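You operate a simulated robot arm through the tools that you are given. There is no shell and no other tool. Be economical: measure what you need, move in short steps, check, and stop when the job is done.

You are at the controls of a simulated robot arm. One attempt, no reset.

Task
Push the tester slide plate shut.
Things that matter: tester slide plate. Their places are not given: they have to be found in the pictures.

It is judged by the outcome, as a careful person would: the job done as asked, and still so three seconds after it is handed in. It fails if anything else is knocked over, pushed out of place, dropped, spilled or broken.

Robot
A 6-joint arm with a two-finger parallel gripper, fixed in place. Base frame: the origin is at the foot of the arm, x ahead of it, y to its left, z up; the work surface is at about z = 82.1. Units: cm, rad, N and s.
With the tool pointing down near the work surface it reaches from about 26 to 68 cm from the base axis. Its first joint turns from -1.152 to 1.152 rad. Payload 2.9 kg.
The tool frame sits at the grasp point between the pads (the TCP): z along the fingers, y along the line on which they close. The tips reach 3 cm beyond it. Largest opening 11 cm; finger width 2, thickness 1; the body of the gripper, 4.8 by 11.2 cm, starts 5.5 cm behind the TCP.
Orientation is told as [roll, pitch, yaw] about the base's x, y, z axes, in that order, counted from this pose: with the fingers straight down and closing along the base's y, the tool's x points along the base's -x, its y along +y and its z along -z.

Tools
- The arm moves only by the tool jog_arm. Its argument "deltas" is a list that holds one entry, the list of rows, each a list of 7 numbers: the shift along the base's x, y, z in cm, then the turn, a rotation vector about the base's x, y, z in rad, then the opening, from 0 (shut) to 1 (fully open). In form: [[[tx, ty, tz, rx, ry, rz, fingers], ...]]. A call has 1 to 10 rows; each row shifts and turns the commanded pose from where the row before left it. A row lasts 0.2 s, in which the tool goes at most 5 cm and 0.15 rad; a call with a longer step from one row to the next is refused whole, and so is a gripper value outside its range. Where a pose cannot be reached the arm comes as near as it can. A force on the tool above 40 N (or 10 N above the force at the start of the call, whichever is more), or a blocked arm, ends the call early, and 0.2 s more pass. Each finger travels about 10.8 cm/s and halts on what it meets, pressing with about 39 N; the grip force reading is that of the motor and also rises with nothing between the fingers. The clock runs only during rows and for 0.2 s after the last one: add rows that do not move to give the fingers time. The reply holds the time, the measured pose of the TCP, the force on the tool along the base axes, the opening and the grip force, in the units named above and with some noise.
- Cameras (640 x 400 px; columns grow to the right, rows downward): "scene" is fixed at [9.61, 46.19, 137.54]; the picture's right is [-0.46, -0.89, 0.00], its down [-0.58, 0.30, -0.76] and it looks along [0.67, -0.35, -0.65] (base axes); focal length 358 px, centre (320, 200). "wrist" rides on the gripper at [-3.6, 0, -5.7] in the tool frame; the picture's right is [0.00, -1.00, 0.00], its down [0.97, 0.00, -0.24] and it looks along [0.24, 0.00, 0.97] (tool axes); focal length 218 px, centre (320, 200).
- capture(camera): a new picture of that camera. The clock stands still meanwhile.
- probe_pixels(camera, pixels): there is no depth. For up to 12 entries [column, row, z] of the newest picture of that camera ("zoom" is the newest enlarged one), the place [x, y] in the base frame at which the ray of that pixel passes the height z, good to about 0.2 cm. The clock stands still meanwhile.
- enlarge(camera, box): a new picture of the part [left, top, right, bottom] of that camera's present view, enlarged. The clock stands still meanwhile.
- close_job(): hands the job in; it is judged then, once.

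Work in short steps. Measure before you move; look again where a grasp or a placing could have gone wrong, and mend it. You have 60 turns and 26 pictures in all, those below and enlarged ones among them. Open the gripper and draw the arm clear of the work before you hand the job in, unless the task says otherwise; then end with one line.

The tools are called after "Emit:" as name(argument=value, ...) on one line, values as JSON. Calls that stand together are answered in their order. jog_arm: Moves the arm, as the interface text tells. Its arguments: {"type":"object","properties":{"deltas":{"type":"array","items":{"type":"array","items":{"type":"array","items":{"type":"number"}}}}},"required":["deltas"]} The other tools are called the same way: capture (camera) takes a picture; probe_pixels (camera, pixels) gives the place at which the rays of pixels pass given heights; enlarge (camera, box) takes an enlarged picture of a part of a camera's view; close_job () hands the job in.

At the start:

```text
time: 0.0
tcp_pos: [34.19, 29.27, 106.39]
tcp_rot: [0.001, -0.001, 0.001]
wrist_force: [-0.1, -0.1, -0.1]
gripper_width: 11.03
grasp_force: 0.1
```

scene: 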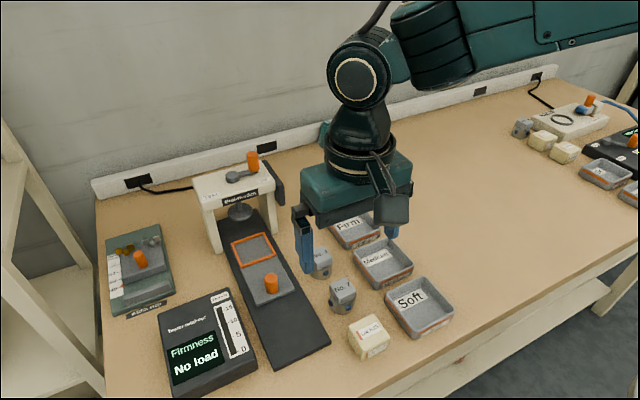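
wrist: 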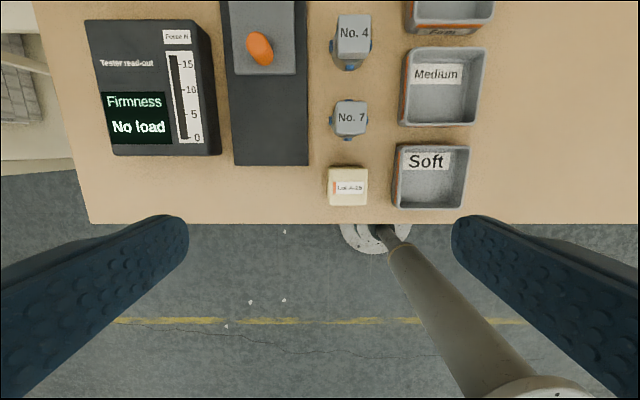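

The slide plate (grey, orange knob at scene (271,284)) sits on a dark rail leading under the white press frame at (235,200). I'll enlarge the region to see what shut means.

Emit:
enlarge(camera="scene", box=[150, 130, 390, 380])

Emit:
probe_pixels(camera="scene", pixels=[[271, 275, 87], [271, 290, 84], [231, 244, 83], [268, 235, 83], [252, 306, 83], [296, 288, 83], [272, 367, 82.5], [330, 342, 82.5], [216, 252, 82.1], [278, 235, 82.1], [343, 285, 87], [320, 260, 87]])

Emit:
probe_pixels(camera="wrist", pixels=[[260, 50, 86], [234, 73, 83.5], [295, 73, 83.5], [235, 165, 82.5], [308, 165, 82.5], [212, 155, 86], [335, 60, 85], [335, 120, 85]])

```text
1.60 times, centred on (270, 255) of scene
```

zoom: 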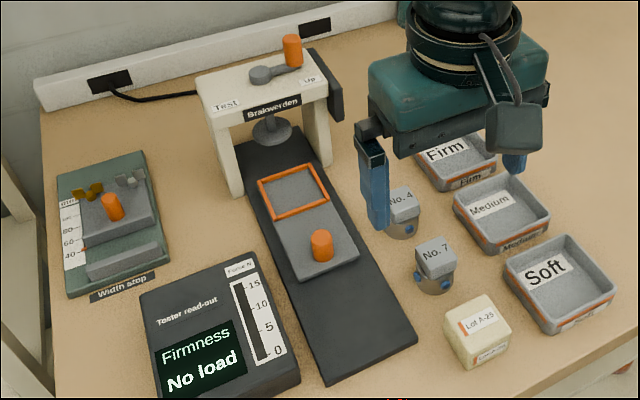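

```text
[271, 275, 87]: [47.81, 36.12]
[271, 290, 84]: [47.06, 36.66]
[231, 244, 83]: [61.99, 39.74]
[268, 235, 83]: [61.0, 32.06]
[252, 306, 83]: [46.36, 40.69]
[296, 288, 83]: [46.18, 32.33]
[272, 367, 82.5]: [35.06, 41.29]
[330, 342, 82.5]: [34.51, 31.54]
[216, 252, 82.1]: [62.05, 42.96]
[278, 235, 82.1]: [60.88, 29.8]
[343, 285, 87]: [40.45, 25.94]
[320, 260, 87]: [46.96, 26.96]
```

```text
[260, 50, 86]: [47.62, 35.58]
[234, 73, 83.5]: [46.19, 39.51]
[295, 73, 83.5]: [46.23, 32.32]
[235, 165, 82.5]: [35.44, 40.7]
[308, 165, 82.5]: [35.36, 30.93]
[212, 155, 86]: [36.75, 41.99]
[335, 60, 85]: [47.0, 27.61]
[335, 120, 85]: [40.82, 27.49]
```

The plate spans about x 46–60, y 32–40, with its knob near (47.7, 36); it shuts in +x under the press. I'll close the fingers and move behind the knob, still high, then look.

Emit:
jog_arm(deltas=[[[0, 2, 0, 0, 0, 0, 0.5], [1, 2.5, 0, 0, 0, 0, 0], [2, 2.2, 0, 0, 0, 0, 0], [2, 0, -3, 0, 0, 0, 0], [1.5, 0, -3, 0, 0, 0, 0], [0, 0, 0, 0, 0, 0, 0]]])

Emit:
capture(camera="wrist")

Emit:
capture(camera="scene")

```text
time: 1.4
tcp_pos: [40.71, 35.88, 100.33]
tcp_rot: [0.001, 0.0, 0.0]
wrist_force: [0.0, -0.1, 0.4]
gripper_width: 0.0
grasp_force: 37.9
```

```text
22 pictures are left
```

wrist: 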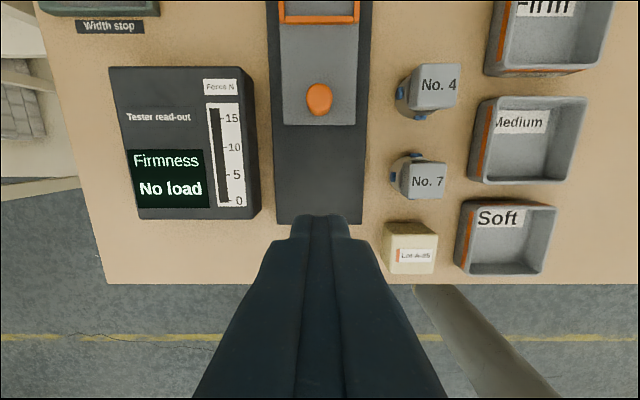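

```text
21 pictures are left
```

scene: 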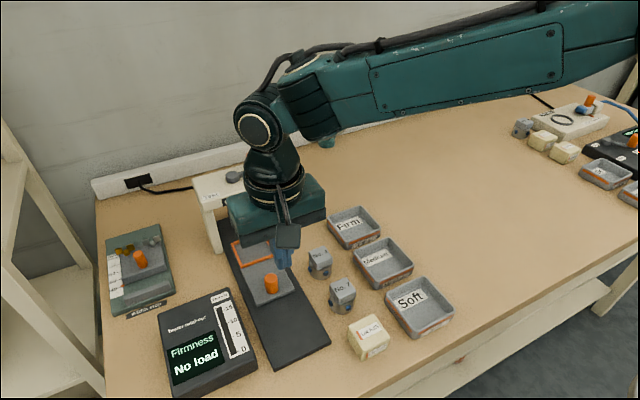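

Now probing the knob, plate edges and press frame in the new wrist view (knob at (319,98), plate near edge row 124).

Emit:
probe_pixels(camera="wrist", pixels=[[319, 113, 84], [319, 92, 87], [283, 124, 83.5], [355, 124, 83.5], [283, 22, 84], [256, 215, 85], [395, 105, 86]])

Emit:
probe_pixels(camera="scene", pixels=[[271, 294, 83.7], [271, 276, 87], [204, 202, 94], [204, 202, 97], [204, 202, 100], [219, 252, 82.1], [292, 289, 82.5]])

```text
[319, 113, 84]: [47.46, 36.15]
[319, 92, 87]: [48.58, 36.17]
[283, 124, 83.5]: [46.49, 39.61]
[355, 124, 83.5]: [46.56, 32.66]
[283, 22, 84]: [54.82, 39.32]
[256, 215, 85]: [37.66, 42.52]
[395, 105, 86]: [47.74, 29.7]
```

```text
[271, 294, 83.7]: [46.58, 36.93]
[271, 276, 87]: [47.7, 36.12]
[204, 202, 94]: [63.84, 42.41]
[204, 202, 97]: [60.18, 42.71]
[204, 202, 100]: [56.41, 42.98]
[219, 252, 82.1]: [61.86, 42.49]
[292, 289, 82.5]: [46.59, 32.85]
```

Knob near side is at about x 47.3, y 36.15; the press front is at x≈62. I'll tilt the tool back 0.45 rad (fingers leading toward +x) so the gripper body and camera stay clear of the press, and descend behind the knob.

Emit:
jog_arm(deltas=[[[0, 0.27, 0, 0, -0.15, 0, 0], [0, 0, -1, 0, -0.15, 0, 0], [0, 0, -2, 0, -0.15, 0, 0], [0.5, 0, -3, 0, 0, 0, 0], [0.5, 0, -3, 0, 0, 0, 0], [0.5, 0, -2.5, 0, 0, 0, 0], [0, 0, -1, 0, 0, 0, 0], [0, 0, 0, 0, 0, 0, 0]]])

Emit:
enlarge(camera="scene", box=[180, 150, 360, 340])

Emit:
capture(camera="wrist")

```text
time: 3.2
tcp_pos: [42.19, 36.14, 87.73]
tcp_rot: [-0.001, -0.45, -0.001]
wrist_force: [0.4, -0.1, 0.7]
gripper_width: 0.0
grasp_force: 37.5
```

```text
2.11 times, centred on (270, 245) of scene
```

zoom: 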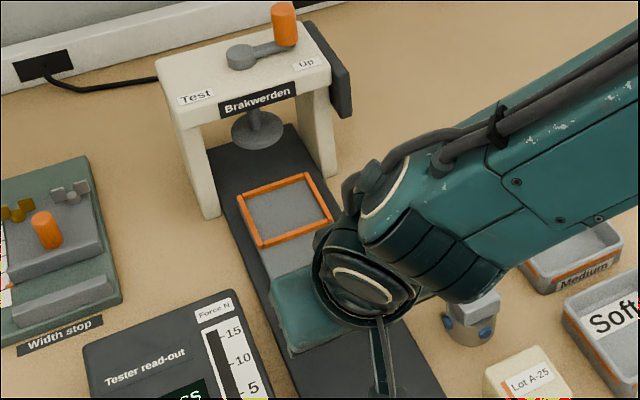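

```text
19 pictures are left
```

wrist: 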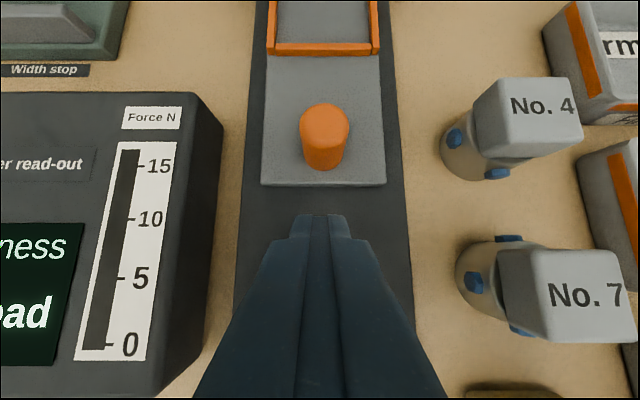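

The fingers are aligned with the knob (col 320 vs 324), about 3 cm short of it. Advancing in +x gently until contact and a bit further.

Emit:
jog_arm(deltas=[[[1, -0.15, 0, 0, 0, 0, 0], [1, 0, 0, 0, 0, 0, 0], [0.6, 0, 0, 0, 0, 0, 0], [0.6, 0, 0, 0, 0, 0, 0], [0.6, 0, 0, 0, 0, 0, 0], [0.6, 0, 0, 0, 0, 0, 0], [0.6, 0, 0, 0, 0, 0, 0]]])

Emit:
capture(camera="wrist")

```text
time: 4.8
tcp_pos: [47.31, 36.05, 87.88]
tcp_rot: [0.001, -0.451, 0.0]
wrist_force: [-0.3, 0.8, 3.4]
gripper_width: 0.0
grasp_force: 37.6
```

```text
18 pictures are left
```

wrist: 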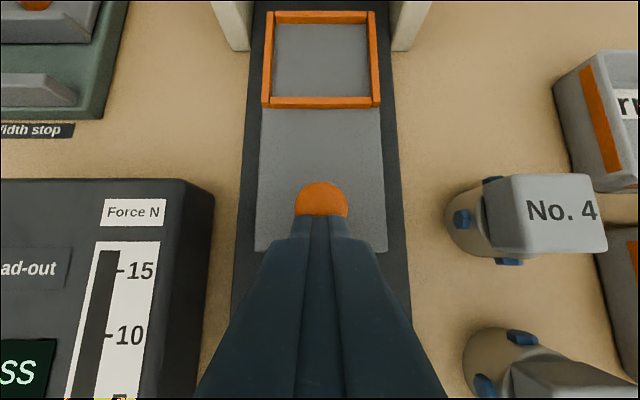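

The fingertips touch the knob; checking whether the plate moved via its near edge (row 250).

Emit:
probe_pixels(camera="wrist", pixels=[[256, 251, 83.5], [387, 251, 83.5], [322, 183, 87], [322, 10, 84], [250, 50, 82.1], [392, 50, 82.1]])

Emit:
enlarge(camera="scene", box=[180, 150, 360, 340])

```text
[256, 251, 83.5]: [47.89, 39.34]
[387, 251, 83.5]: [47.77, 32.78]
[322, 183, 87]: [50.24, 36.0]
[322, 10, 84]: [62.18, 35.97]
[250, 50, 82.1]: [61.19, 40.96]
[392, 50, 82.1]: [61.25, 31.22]
```

```text
2.11 times, centred on (270, 245) of scene
```

zoom: 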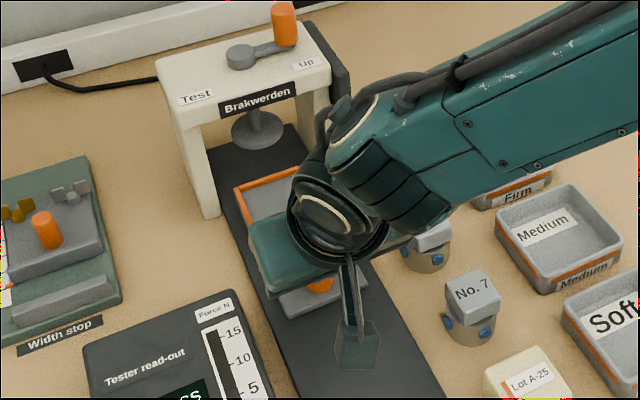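

The plate has moved ~1.3 cm straight. Continuing the push.

Emit:
jog_arm(deltas=[[[0.6, 0, 0, 0, 0, 0, 0], [0.6, 0, 0, 0, 0, 0, 0], [0.6, 0, 0, 0, 0, 0, 0], [0.6, 0, 0, 0, 0, 0, 0], [0.6, 0, 0, 0, 0, 0, 0], [0.6, 0, 0, 0, 0, 0, 0], [0.6, 0, 0, 0, 0, 0, 0]]])

Emit:
capture(camera="wrist")

Emit:
enlarge(camera="scene", box=[180, 150, 360, 340])

```text
time: 6.4
tcp_pos: [51.3, 35.99, 87.84]
tcp_rot: [0.0, -0.449, 0.002]
wrist_force: [0.4, 0.1, -0.1]
gripper_width: 0.01
grasp_force: 38.3
```

```text
16 pictures are left
```

wrist: 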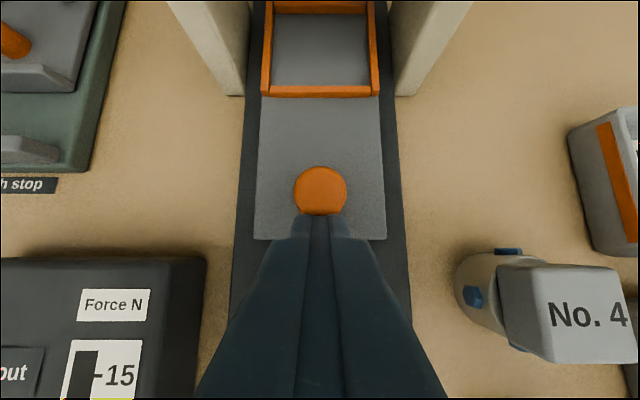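

```text
2.11 times, centred on (270, 245) of scene
```

zoom: 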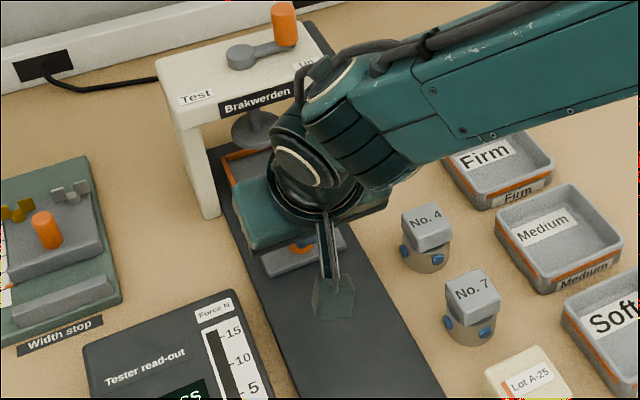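

Plate is moving cleanly, frame edge now entering the press. Continuing in small steps, expecting an end-stop.

Emit:
jog_arm(deltas=[[[0.5, 0, 0, 0, 0, 0, 0], [0.5, 0, 0, 0, 0, 0, 0], [0.5, 0, 0, 0, 0, 0, 0], [0.5, 0, 0, 0, 0, 0, 0], [0.5, 0, 0, 0, 0, 0, 0], [0.5, 0, 0, 0, 0, 0, 0]]])

Emit:
capture(camera="wrist")

```text
time: 7.2
tcp_pos: [52.89, 36.26, 88.11]
tcp_rot: [0.003, -0.446, 0.002]
wrist_force: [-6.8, -0.5, 5.9]
gripper_width: 0.01
grasp_force: 37.8
stopped in row 4: the force on the tool passed its limit (the readings are from after the stop); the commanded pose is now the measured one
```

```text
14 pictures are left
```

wrist: 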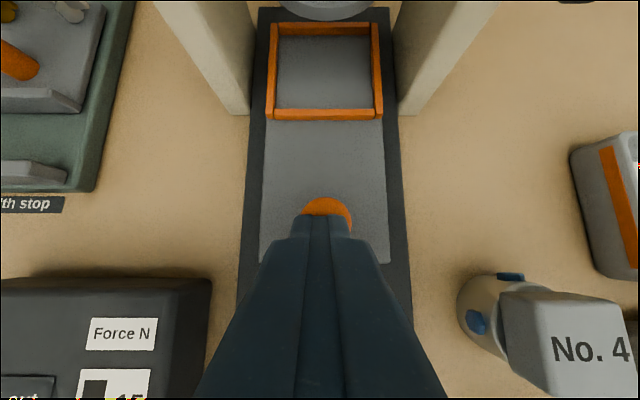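

The force limit tripped; the knob is now partly under the fingertips. Measuring where the plate is.

Emit:
probe_pixels(camera="wrist", pixels=[[259, 262, 83.5], [390, 262, 83.5], [328, 197, 87], [320, 28, 84], [320, 114, 84], [320, 18, 90]])

Emit:
enlarge(camera="scene", box=[190, 160, 310, 290])

```text
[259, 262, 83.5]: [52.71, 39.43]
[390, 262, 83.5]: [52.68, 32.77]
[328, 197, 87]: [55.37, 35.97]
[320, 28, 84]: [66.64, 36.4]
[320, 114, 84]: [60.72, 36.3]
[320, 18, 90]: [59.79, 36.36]
```

```text
3.08 times, centred on (250, 225) of scene
```

zoom: 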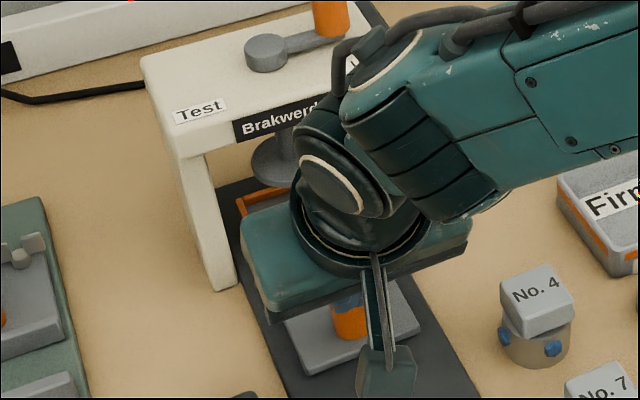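

The plate has moved about 6 cm (near edge 52.7). I'll back off to see whether it is at its stop and centred under the platen.

Emit:
jog_arm(deltas=[[[-1, 0, 0, 0, 0, 0, 0], [-3, 0, 0, 0, 0, 0, 0], [-3, 0, 3, 0, 0, 0, 0], [-2, -3, 4, 0, 0, 0, 0], [0, -4, 3, 0, 0, 0, 0], [0, -4, 0, 0, 0, 0, 0], [0, -4, 0, 0, 0, 0, 0], [0, 0, 0, 0, 0, 0, 0]]])

Emit:
enlarge(camera="scene", box=[180, 150, 360, 340])

```text
refused: row 4 steps farther than a row can; nothing moved
```

```text
2.11 times, centred on (270, 245) of scene
```

zoom: 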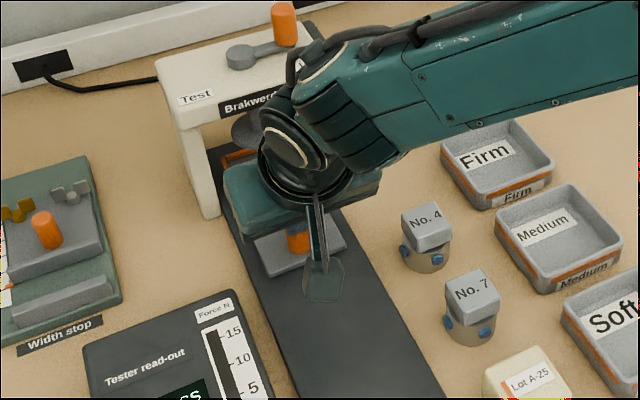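

The call was refused for one row's length; retrying the retreat with shorter steps.

Emit:
jog_arm(deltas=[[[-1, 0, 0, 0, 0, 0, 0], [-3, 0, 0, 0, 0, 0, 0], [-3, 0, 3, 0, 0, 0, 0], [-2, 0, 4, 0, 0, 0, 0], [0, -3, 3, 0, 0, 0, 0], [0, -4, 0, 0, 0, 0, 0], [0, -4, 0, 0, 0, 0, 0], [0, -4, 0, 0, 0, 0, 0], [0, 0, 0, 0, 0, 0, 0]]])

Emit:
enlarge(camera="scene", box=[180, 150, 330, 300])

```text
time: 9.2
tcp_pos: [43.8, 21.16, 97.97]
tcp_rot: [0.004, -0.45, 0.003]
wrist_force: [-0.2, 0.7, 0.2]
gripper_width: 0.0
grasp_force: 38.4
```

```text
2.67 times, centred on (255, 225) of scene
```

zoom: 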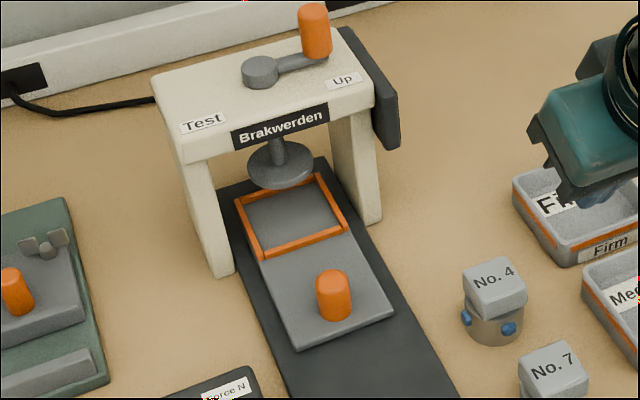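

Plate is well in, but a strip of rail seems to remain beyond it. Measuring the square, platen and rail end.

Emit:
probe_pixels(camera="zoom", pixels=[[262, 255, 84], [345, 228, 84], [320, 175, 84], [238, 200, 84], [320, 157, 82.5], [281, 165, 88], [281, 165, 90], [297, 348, 83.5], [393, 312, 83.5], [334, 275, 87], [218, 277, 82.1], [375, 225, 82.1]])

Emit:
capture(camera="wrist")

```text
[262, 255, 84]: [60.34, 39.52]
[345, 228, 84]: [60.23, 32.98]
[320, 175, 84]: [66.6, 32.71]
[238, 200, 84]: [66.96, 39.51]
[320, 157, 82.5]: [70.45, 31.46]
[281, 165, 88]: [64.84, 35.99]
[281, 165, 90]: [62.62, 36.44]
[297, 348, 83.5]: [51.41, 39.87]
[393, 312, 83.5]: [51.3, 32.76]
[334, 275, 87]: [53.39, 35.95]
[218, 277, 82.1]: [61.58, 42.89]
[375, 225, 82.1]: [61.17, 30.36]
```

```text
10 pictures are left
```

wrist: 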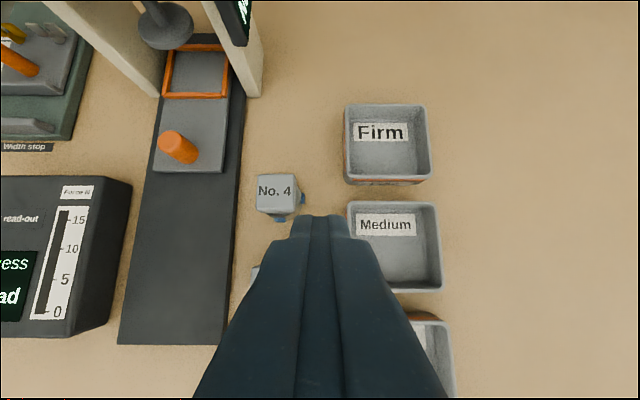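

Triangulating the platen by probing it in the wrist view too (165,26), plus plate edges.

Emit:
probe_pixels(camera="wrist", pixels=[[166, 28, 86], [166, 28, 88], [166, 28, 90], [166, 28, 92], [153, 172, 83.5], [222, 172, 83.5], [162, 97, 84], [227, 97, 84], [228, 45, 84], [172, 45, 84], [255, 97, 82.1]])

Emit:
probe_pixels(camera="zoom", pixels=[[281, 165, 86], [281, 165, 92], [297, 348, 82.8], [326, 155, 82.5]])

```text
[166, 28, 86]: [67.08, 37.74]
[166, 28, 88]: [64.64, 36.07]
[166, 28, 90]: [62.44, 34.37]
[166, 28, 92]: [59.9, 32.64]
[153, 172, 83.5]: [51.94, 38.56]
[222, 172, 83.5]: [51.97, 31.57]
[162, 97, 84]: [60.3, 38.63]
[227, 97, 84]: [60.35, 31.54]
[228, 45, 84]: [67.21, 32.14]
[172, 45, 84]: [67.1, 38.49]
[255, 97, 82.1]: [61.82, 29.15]
```

```text
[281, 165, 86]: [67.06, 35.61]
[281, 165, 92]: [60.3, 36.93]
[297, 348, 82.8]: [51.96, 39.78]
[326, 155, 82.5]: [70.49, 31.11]
```

The platen is at x≈64.7 (z≈88) while the square's centre is at x≈63.7, so about 1 cm may be missing. I'll return behind the knob and push again, slowly.

Emit:
jog_arm(deltas=[[[0, 4, 0, 0, 0, 0, 0], [0, 4, 0, 0, 0, 0, 0], [0, 4, 0, 0, 0, 0, 0], [0, 2.8, -2, 0, 0, 0, 0], [1, 0, -4, 0, 0, 0, 0], [1, 0, -3.4, 0, 0, 0, 0], [1, 0, -1, 0, 0, 0, 0], [1.5, 0, 0, 0, 0, 0, 0], [0, 0, 0, 0, 0, 0, 0]]])

Emit:
jog_arm(deltas=[[[0.6, 0, 0, 0, 0, 0, 0], [0.6, 0, 0, 0, 0, 0, 0], [0.4, 0, 0, 0, 0, 0, 0], [0.3, 0, 0, 0, 0, 0, 0], [0.3, 0, 0, 0, 0, 0, 0], [0.3, 0, 0, 0, 0, 0, 0], [0.2, 0, 0, 0, 0, 0, 0], [0.2, 0, 0, 0, 0, 0, 0]]])

```text
time: 11.2
tcp_pos: [48.34, 35.86, 87.62]
tcp_rot: [0.003, -0.45, 0.001]
wrist_force: [-1.0, 1.0, 0.4]
gripper_width: 0.0
grasp_force: 37.8
```

```text
time: 13.0
tcp_pos: [51.16, 36.04, 87.74]
tcp_rot: [0.002, -0.448, 0.002]
wrist_force: [-1.0, 0.3, 0.4]
gripper_width: 0.0
grasp_force: 36.9
```

No resistance yet; continuing slowly.

Emit:
jog_arm(deltas=[[[0.2, 0, 0, 0, 0, 0, 0], [0.2, 0, 0, 0, 0, 0, 0], [0.2, 0, 0, 0, 0, 0, 0], [0.2, 0, 0, 0, 0, 0, 0], [0.2, 0, 0, 0, 0, 0, 0], [0.2, 0, 0, 0, 0, 0, 0]]])

Emit:
capture(camera="wrist")

```text
time: 14.4
tcp_pos: [52.29, 36.1, 87.94]
tcp_rot: [0.004, -0.448, 0.003]
wrist_force: [-23.0, -2.0, 23.4]
gripper_width: 0.0
grasp_force: 37.7
```

```text
9 pictures are left
```

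wrist: 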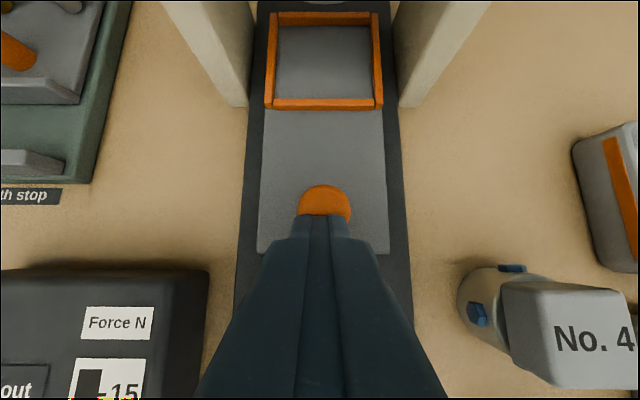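

Steady resistance of 23 N now. Checking whether the plate moved.

Emit:
probe_pixels(camera="wrist", pixels=[[257, 252, 83.5], [389, 252, 83.5], [320, 105, 84], [320, 16, 84], [325, 186, 87], [325, 214, 87], [245, 105, 82.1]])

Emit:
enlarge(camera="scene", box=[220, 220, 320, 290])

```text
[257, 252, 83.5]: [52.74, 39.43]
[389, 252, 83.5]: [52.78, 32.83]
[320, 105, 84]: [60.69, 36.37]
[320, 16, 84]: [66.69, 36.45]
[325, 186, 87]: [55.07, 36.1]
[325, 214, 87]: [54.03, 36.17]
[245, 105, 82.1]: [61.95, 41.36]
```

```text
5.71 times, centred on (270, 255) of scene
```

zoom: 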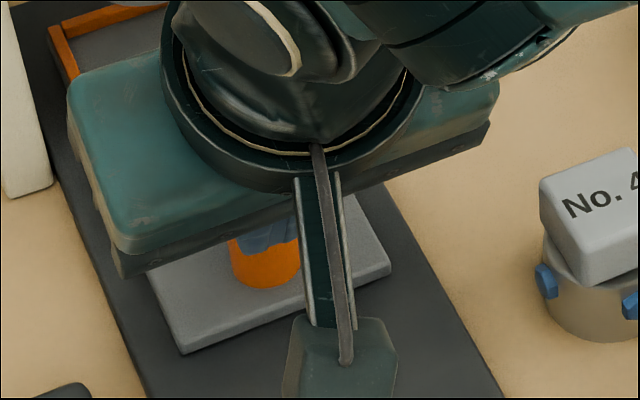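

The plate's near edge is unchanged at 52.75 across both pushes, which suggests a stop, but the contact was high on the knob (x and z forces equal). I'll back off, lower 0.8 cm for a cleaner horizontal push, and test once more.

Emit:
jog_arm(deltas=[[[-1, 0, 0, 0, 0, 0, 0], [-1.2, 0, 0, 0, 0, 0, 0], [0, 0, -0.4, 0, 0, 0, 0], [0, 0, -0.4, 0, 0, 0, 0], [0, 0, 0, 0, 0, 0, 0]]])

Emit:
jog_arm(deltas=[[[0.5, 0, 0, 0, 0, 0, 0], [0.5, 0, 0, 0, 0, 0, 0], [0.2, 0, 0, 0, 0, 0, 0], [0.2, 0, 0, 0, 0, 0, 0], [0.2, 0, 0, 0, 0, 0, 0], [0.2, 0, 0, 0, 0, 0, 0], [0.2, 0, 0, 0, 0, 0, 0]]])

```text
time: 15.6
tcp_pos: [50.2, 35.95, 86.87]
tcp_rot: [0.002, -0.448, 0.001]
wrist_force: [-0.9, 0.5, 0.2]
gripper_width: 0.0
grasp_force: 37.8
```

```text
time: 16.8
tcp_pos: [51.22, 36.12, 86.63]
tcp_rot: [-0.003, -0.435, 0.01]
wrist_force: [-5.9, 0.4, -0.4]
gripper_width: 0.01
grasp_force: 37.6
stopped in row 5: the force on the tool passed its limit (the readings are from after the stop); the commanded pose is now the measured one
```

A clean horizontal push now hits >40 N at the same place: it behaves like a hard stop. I'll withdraw and look once more to confirm it stayed put.

Emit:
jog_arm(deltas=[[[-1, 0, 0, 0, 0, 0, 0], [-3, 0, 0, 0, 0, 0, 0], [-3, 0, 3, 0, 0, 0, 0], [-2, 0, 4, 0, 0, 0, 0], [0, -3, 3, 0, 0.15, 0, 0], [0, -4, 1, 0, 0.15, 0, 0], [0, -4, 0, 0, 0.15, 0, 0], [0, -4, 0, 0, 0, 0, 0], [0, 0, 0, 0, 0, 0, 0]]])

Emit:
enlarge(camera="scene", box=[180, 150, 330, 300])

```text
time: 18.8
tcp_pos: [42.23, 21.03, 97.75]
tcp_rot: [0.002, 0.01, 0.009]
wrist_force: [0.1, -0.6, 0.3]
gripper_width: 0.01
grasp_force: 37.7
```

```text
2.67 times, centred on (255, 225) of scene
```

zoom: 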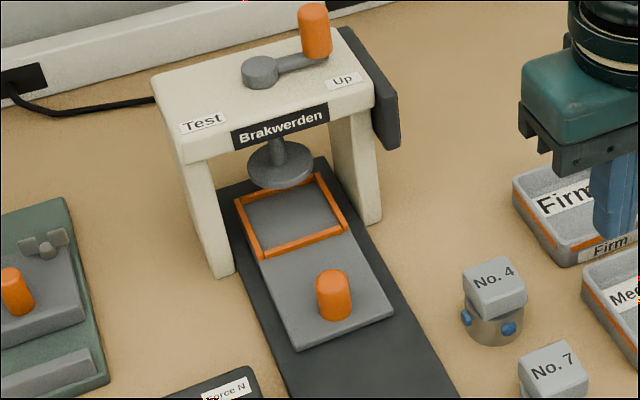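

The plate is exactly where the first push left it (same pixels), against its stop. Correcting the ~1 cm y bias in the wrist view puts the platen at x≈63.5, matching the square's centre at 63.65. I'll raise the arm and open the gripper.

Emit:
jog_arm(deltas=[[[0, 0, 4, 0, 0, 0, 0], [0, 0, 4, 0, 0, 0, 0.5], [0, 0, 0, 0, 0, 0, 1], [0, 0, 0, 0, 0, 0, 1], [0, 0, 0, 0, 0, 0, 1]]])

Emit:
capture(camera="scene")

```text
time: 20.0
tcp_pos: [42.43, 21.18, 105.72]
tcp_rot: [0.001, 0.013, 0.01]
wrist_force: [-1.0, 0.1, -0.1]
gripper_width: 11.02
grasp_force: 0.1
```

```text
6 pictures are left
```

scene: 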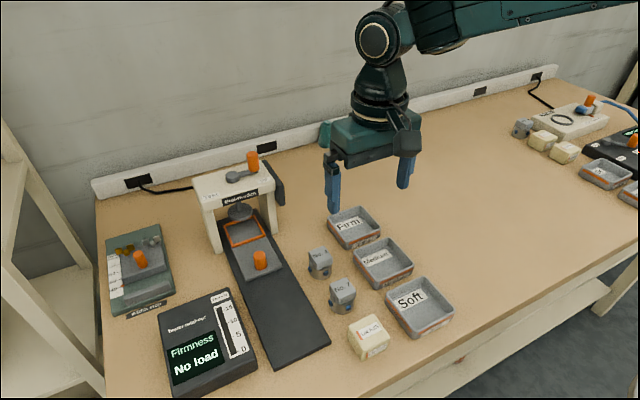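

The plate is at its stop under the press, everything else is in place and the arm is clear, so I'm handing in.

Emit:
close_job()

```text
The job is handed in.
```

The tester slide plate is pushed in about 6 cm to its end stop, with the orange square under the platen to within my measuring error; nothing else was moved, and the arm is clear with the gripper open.
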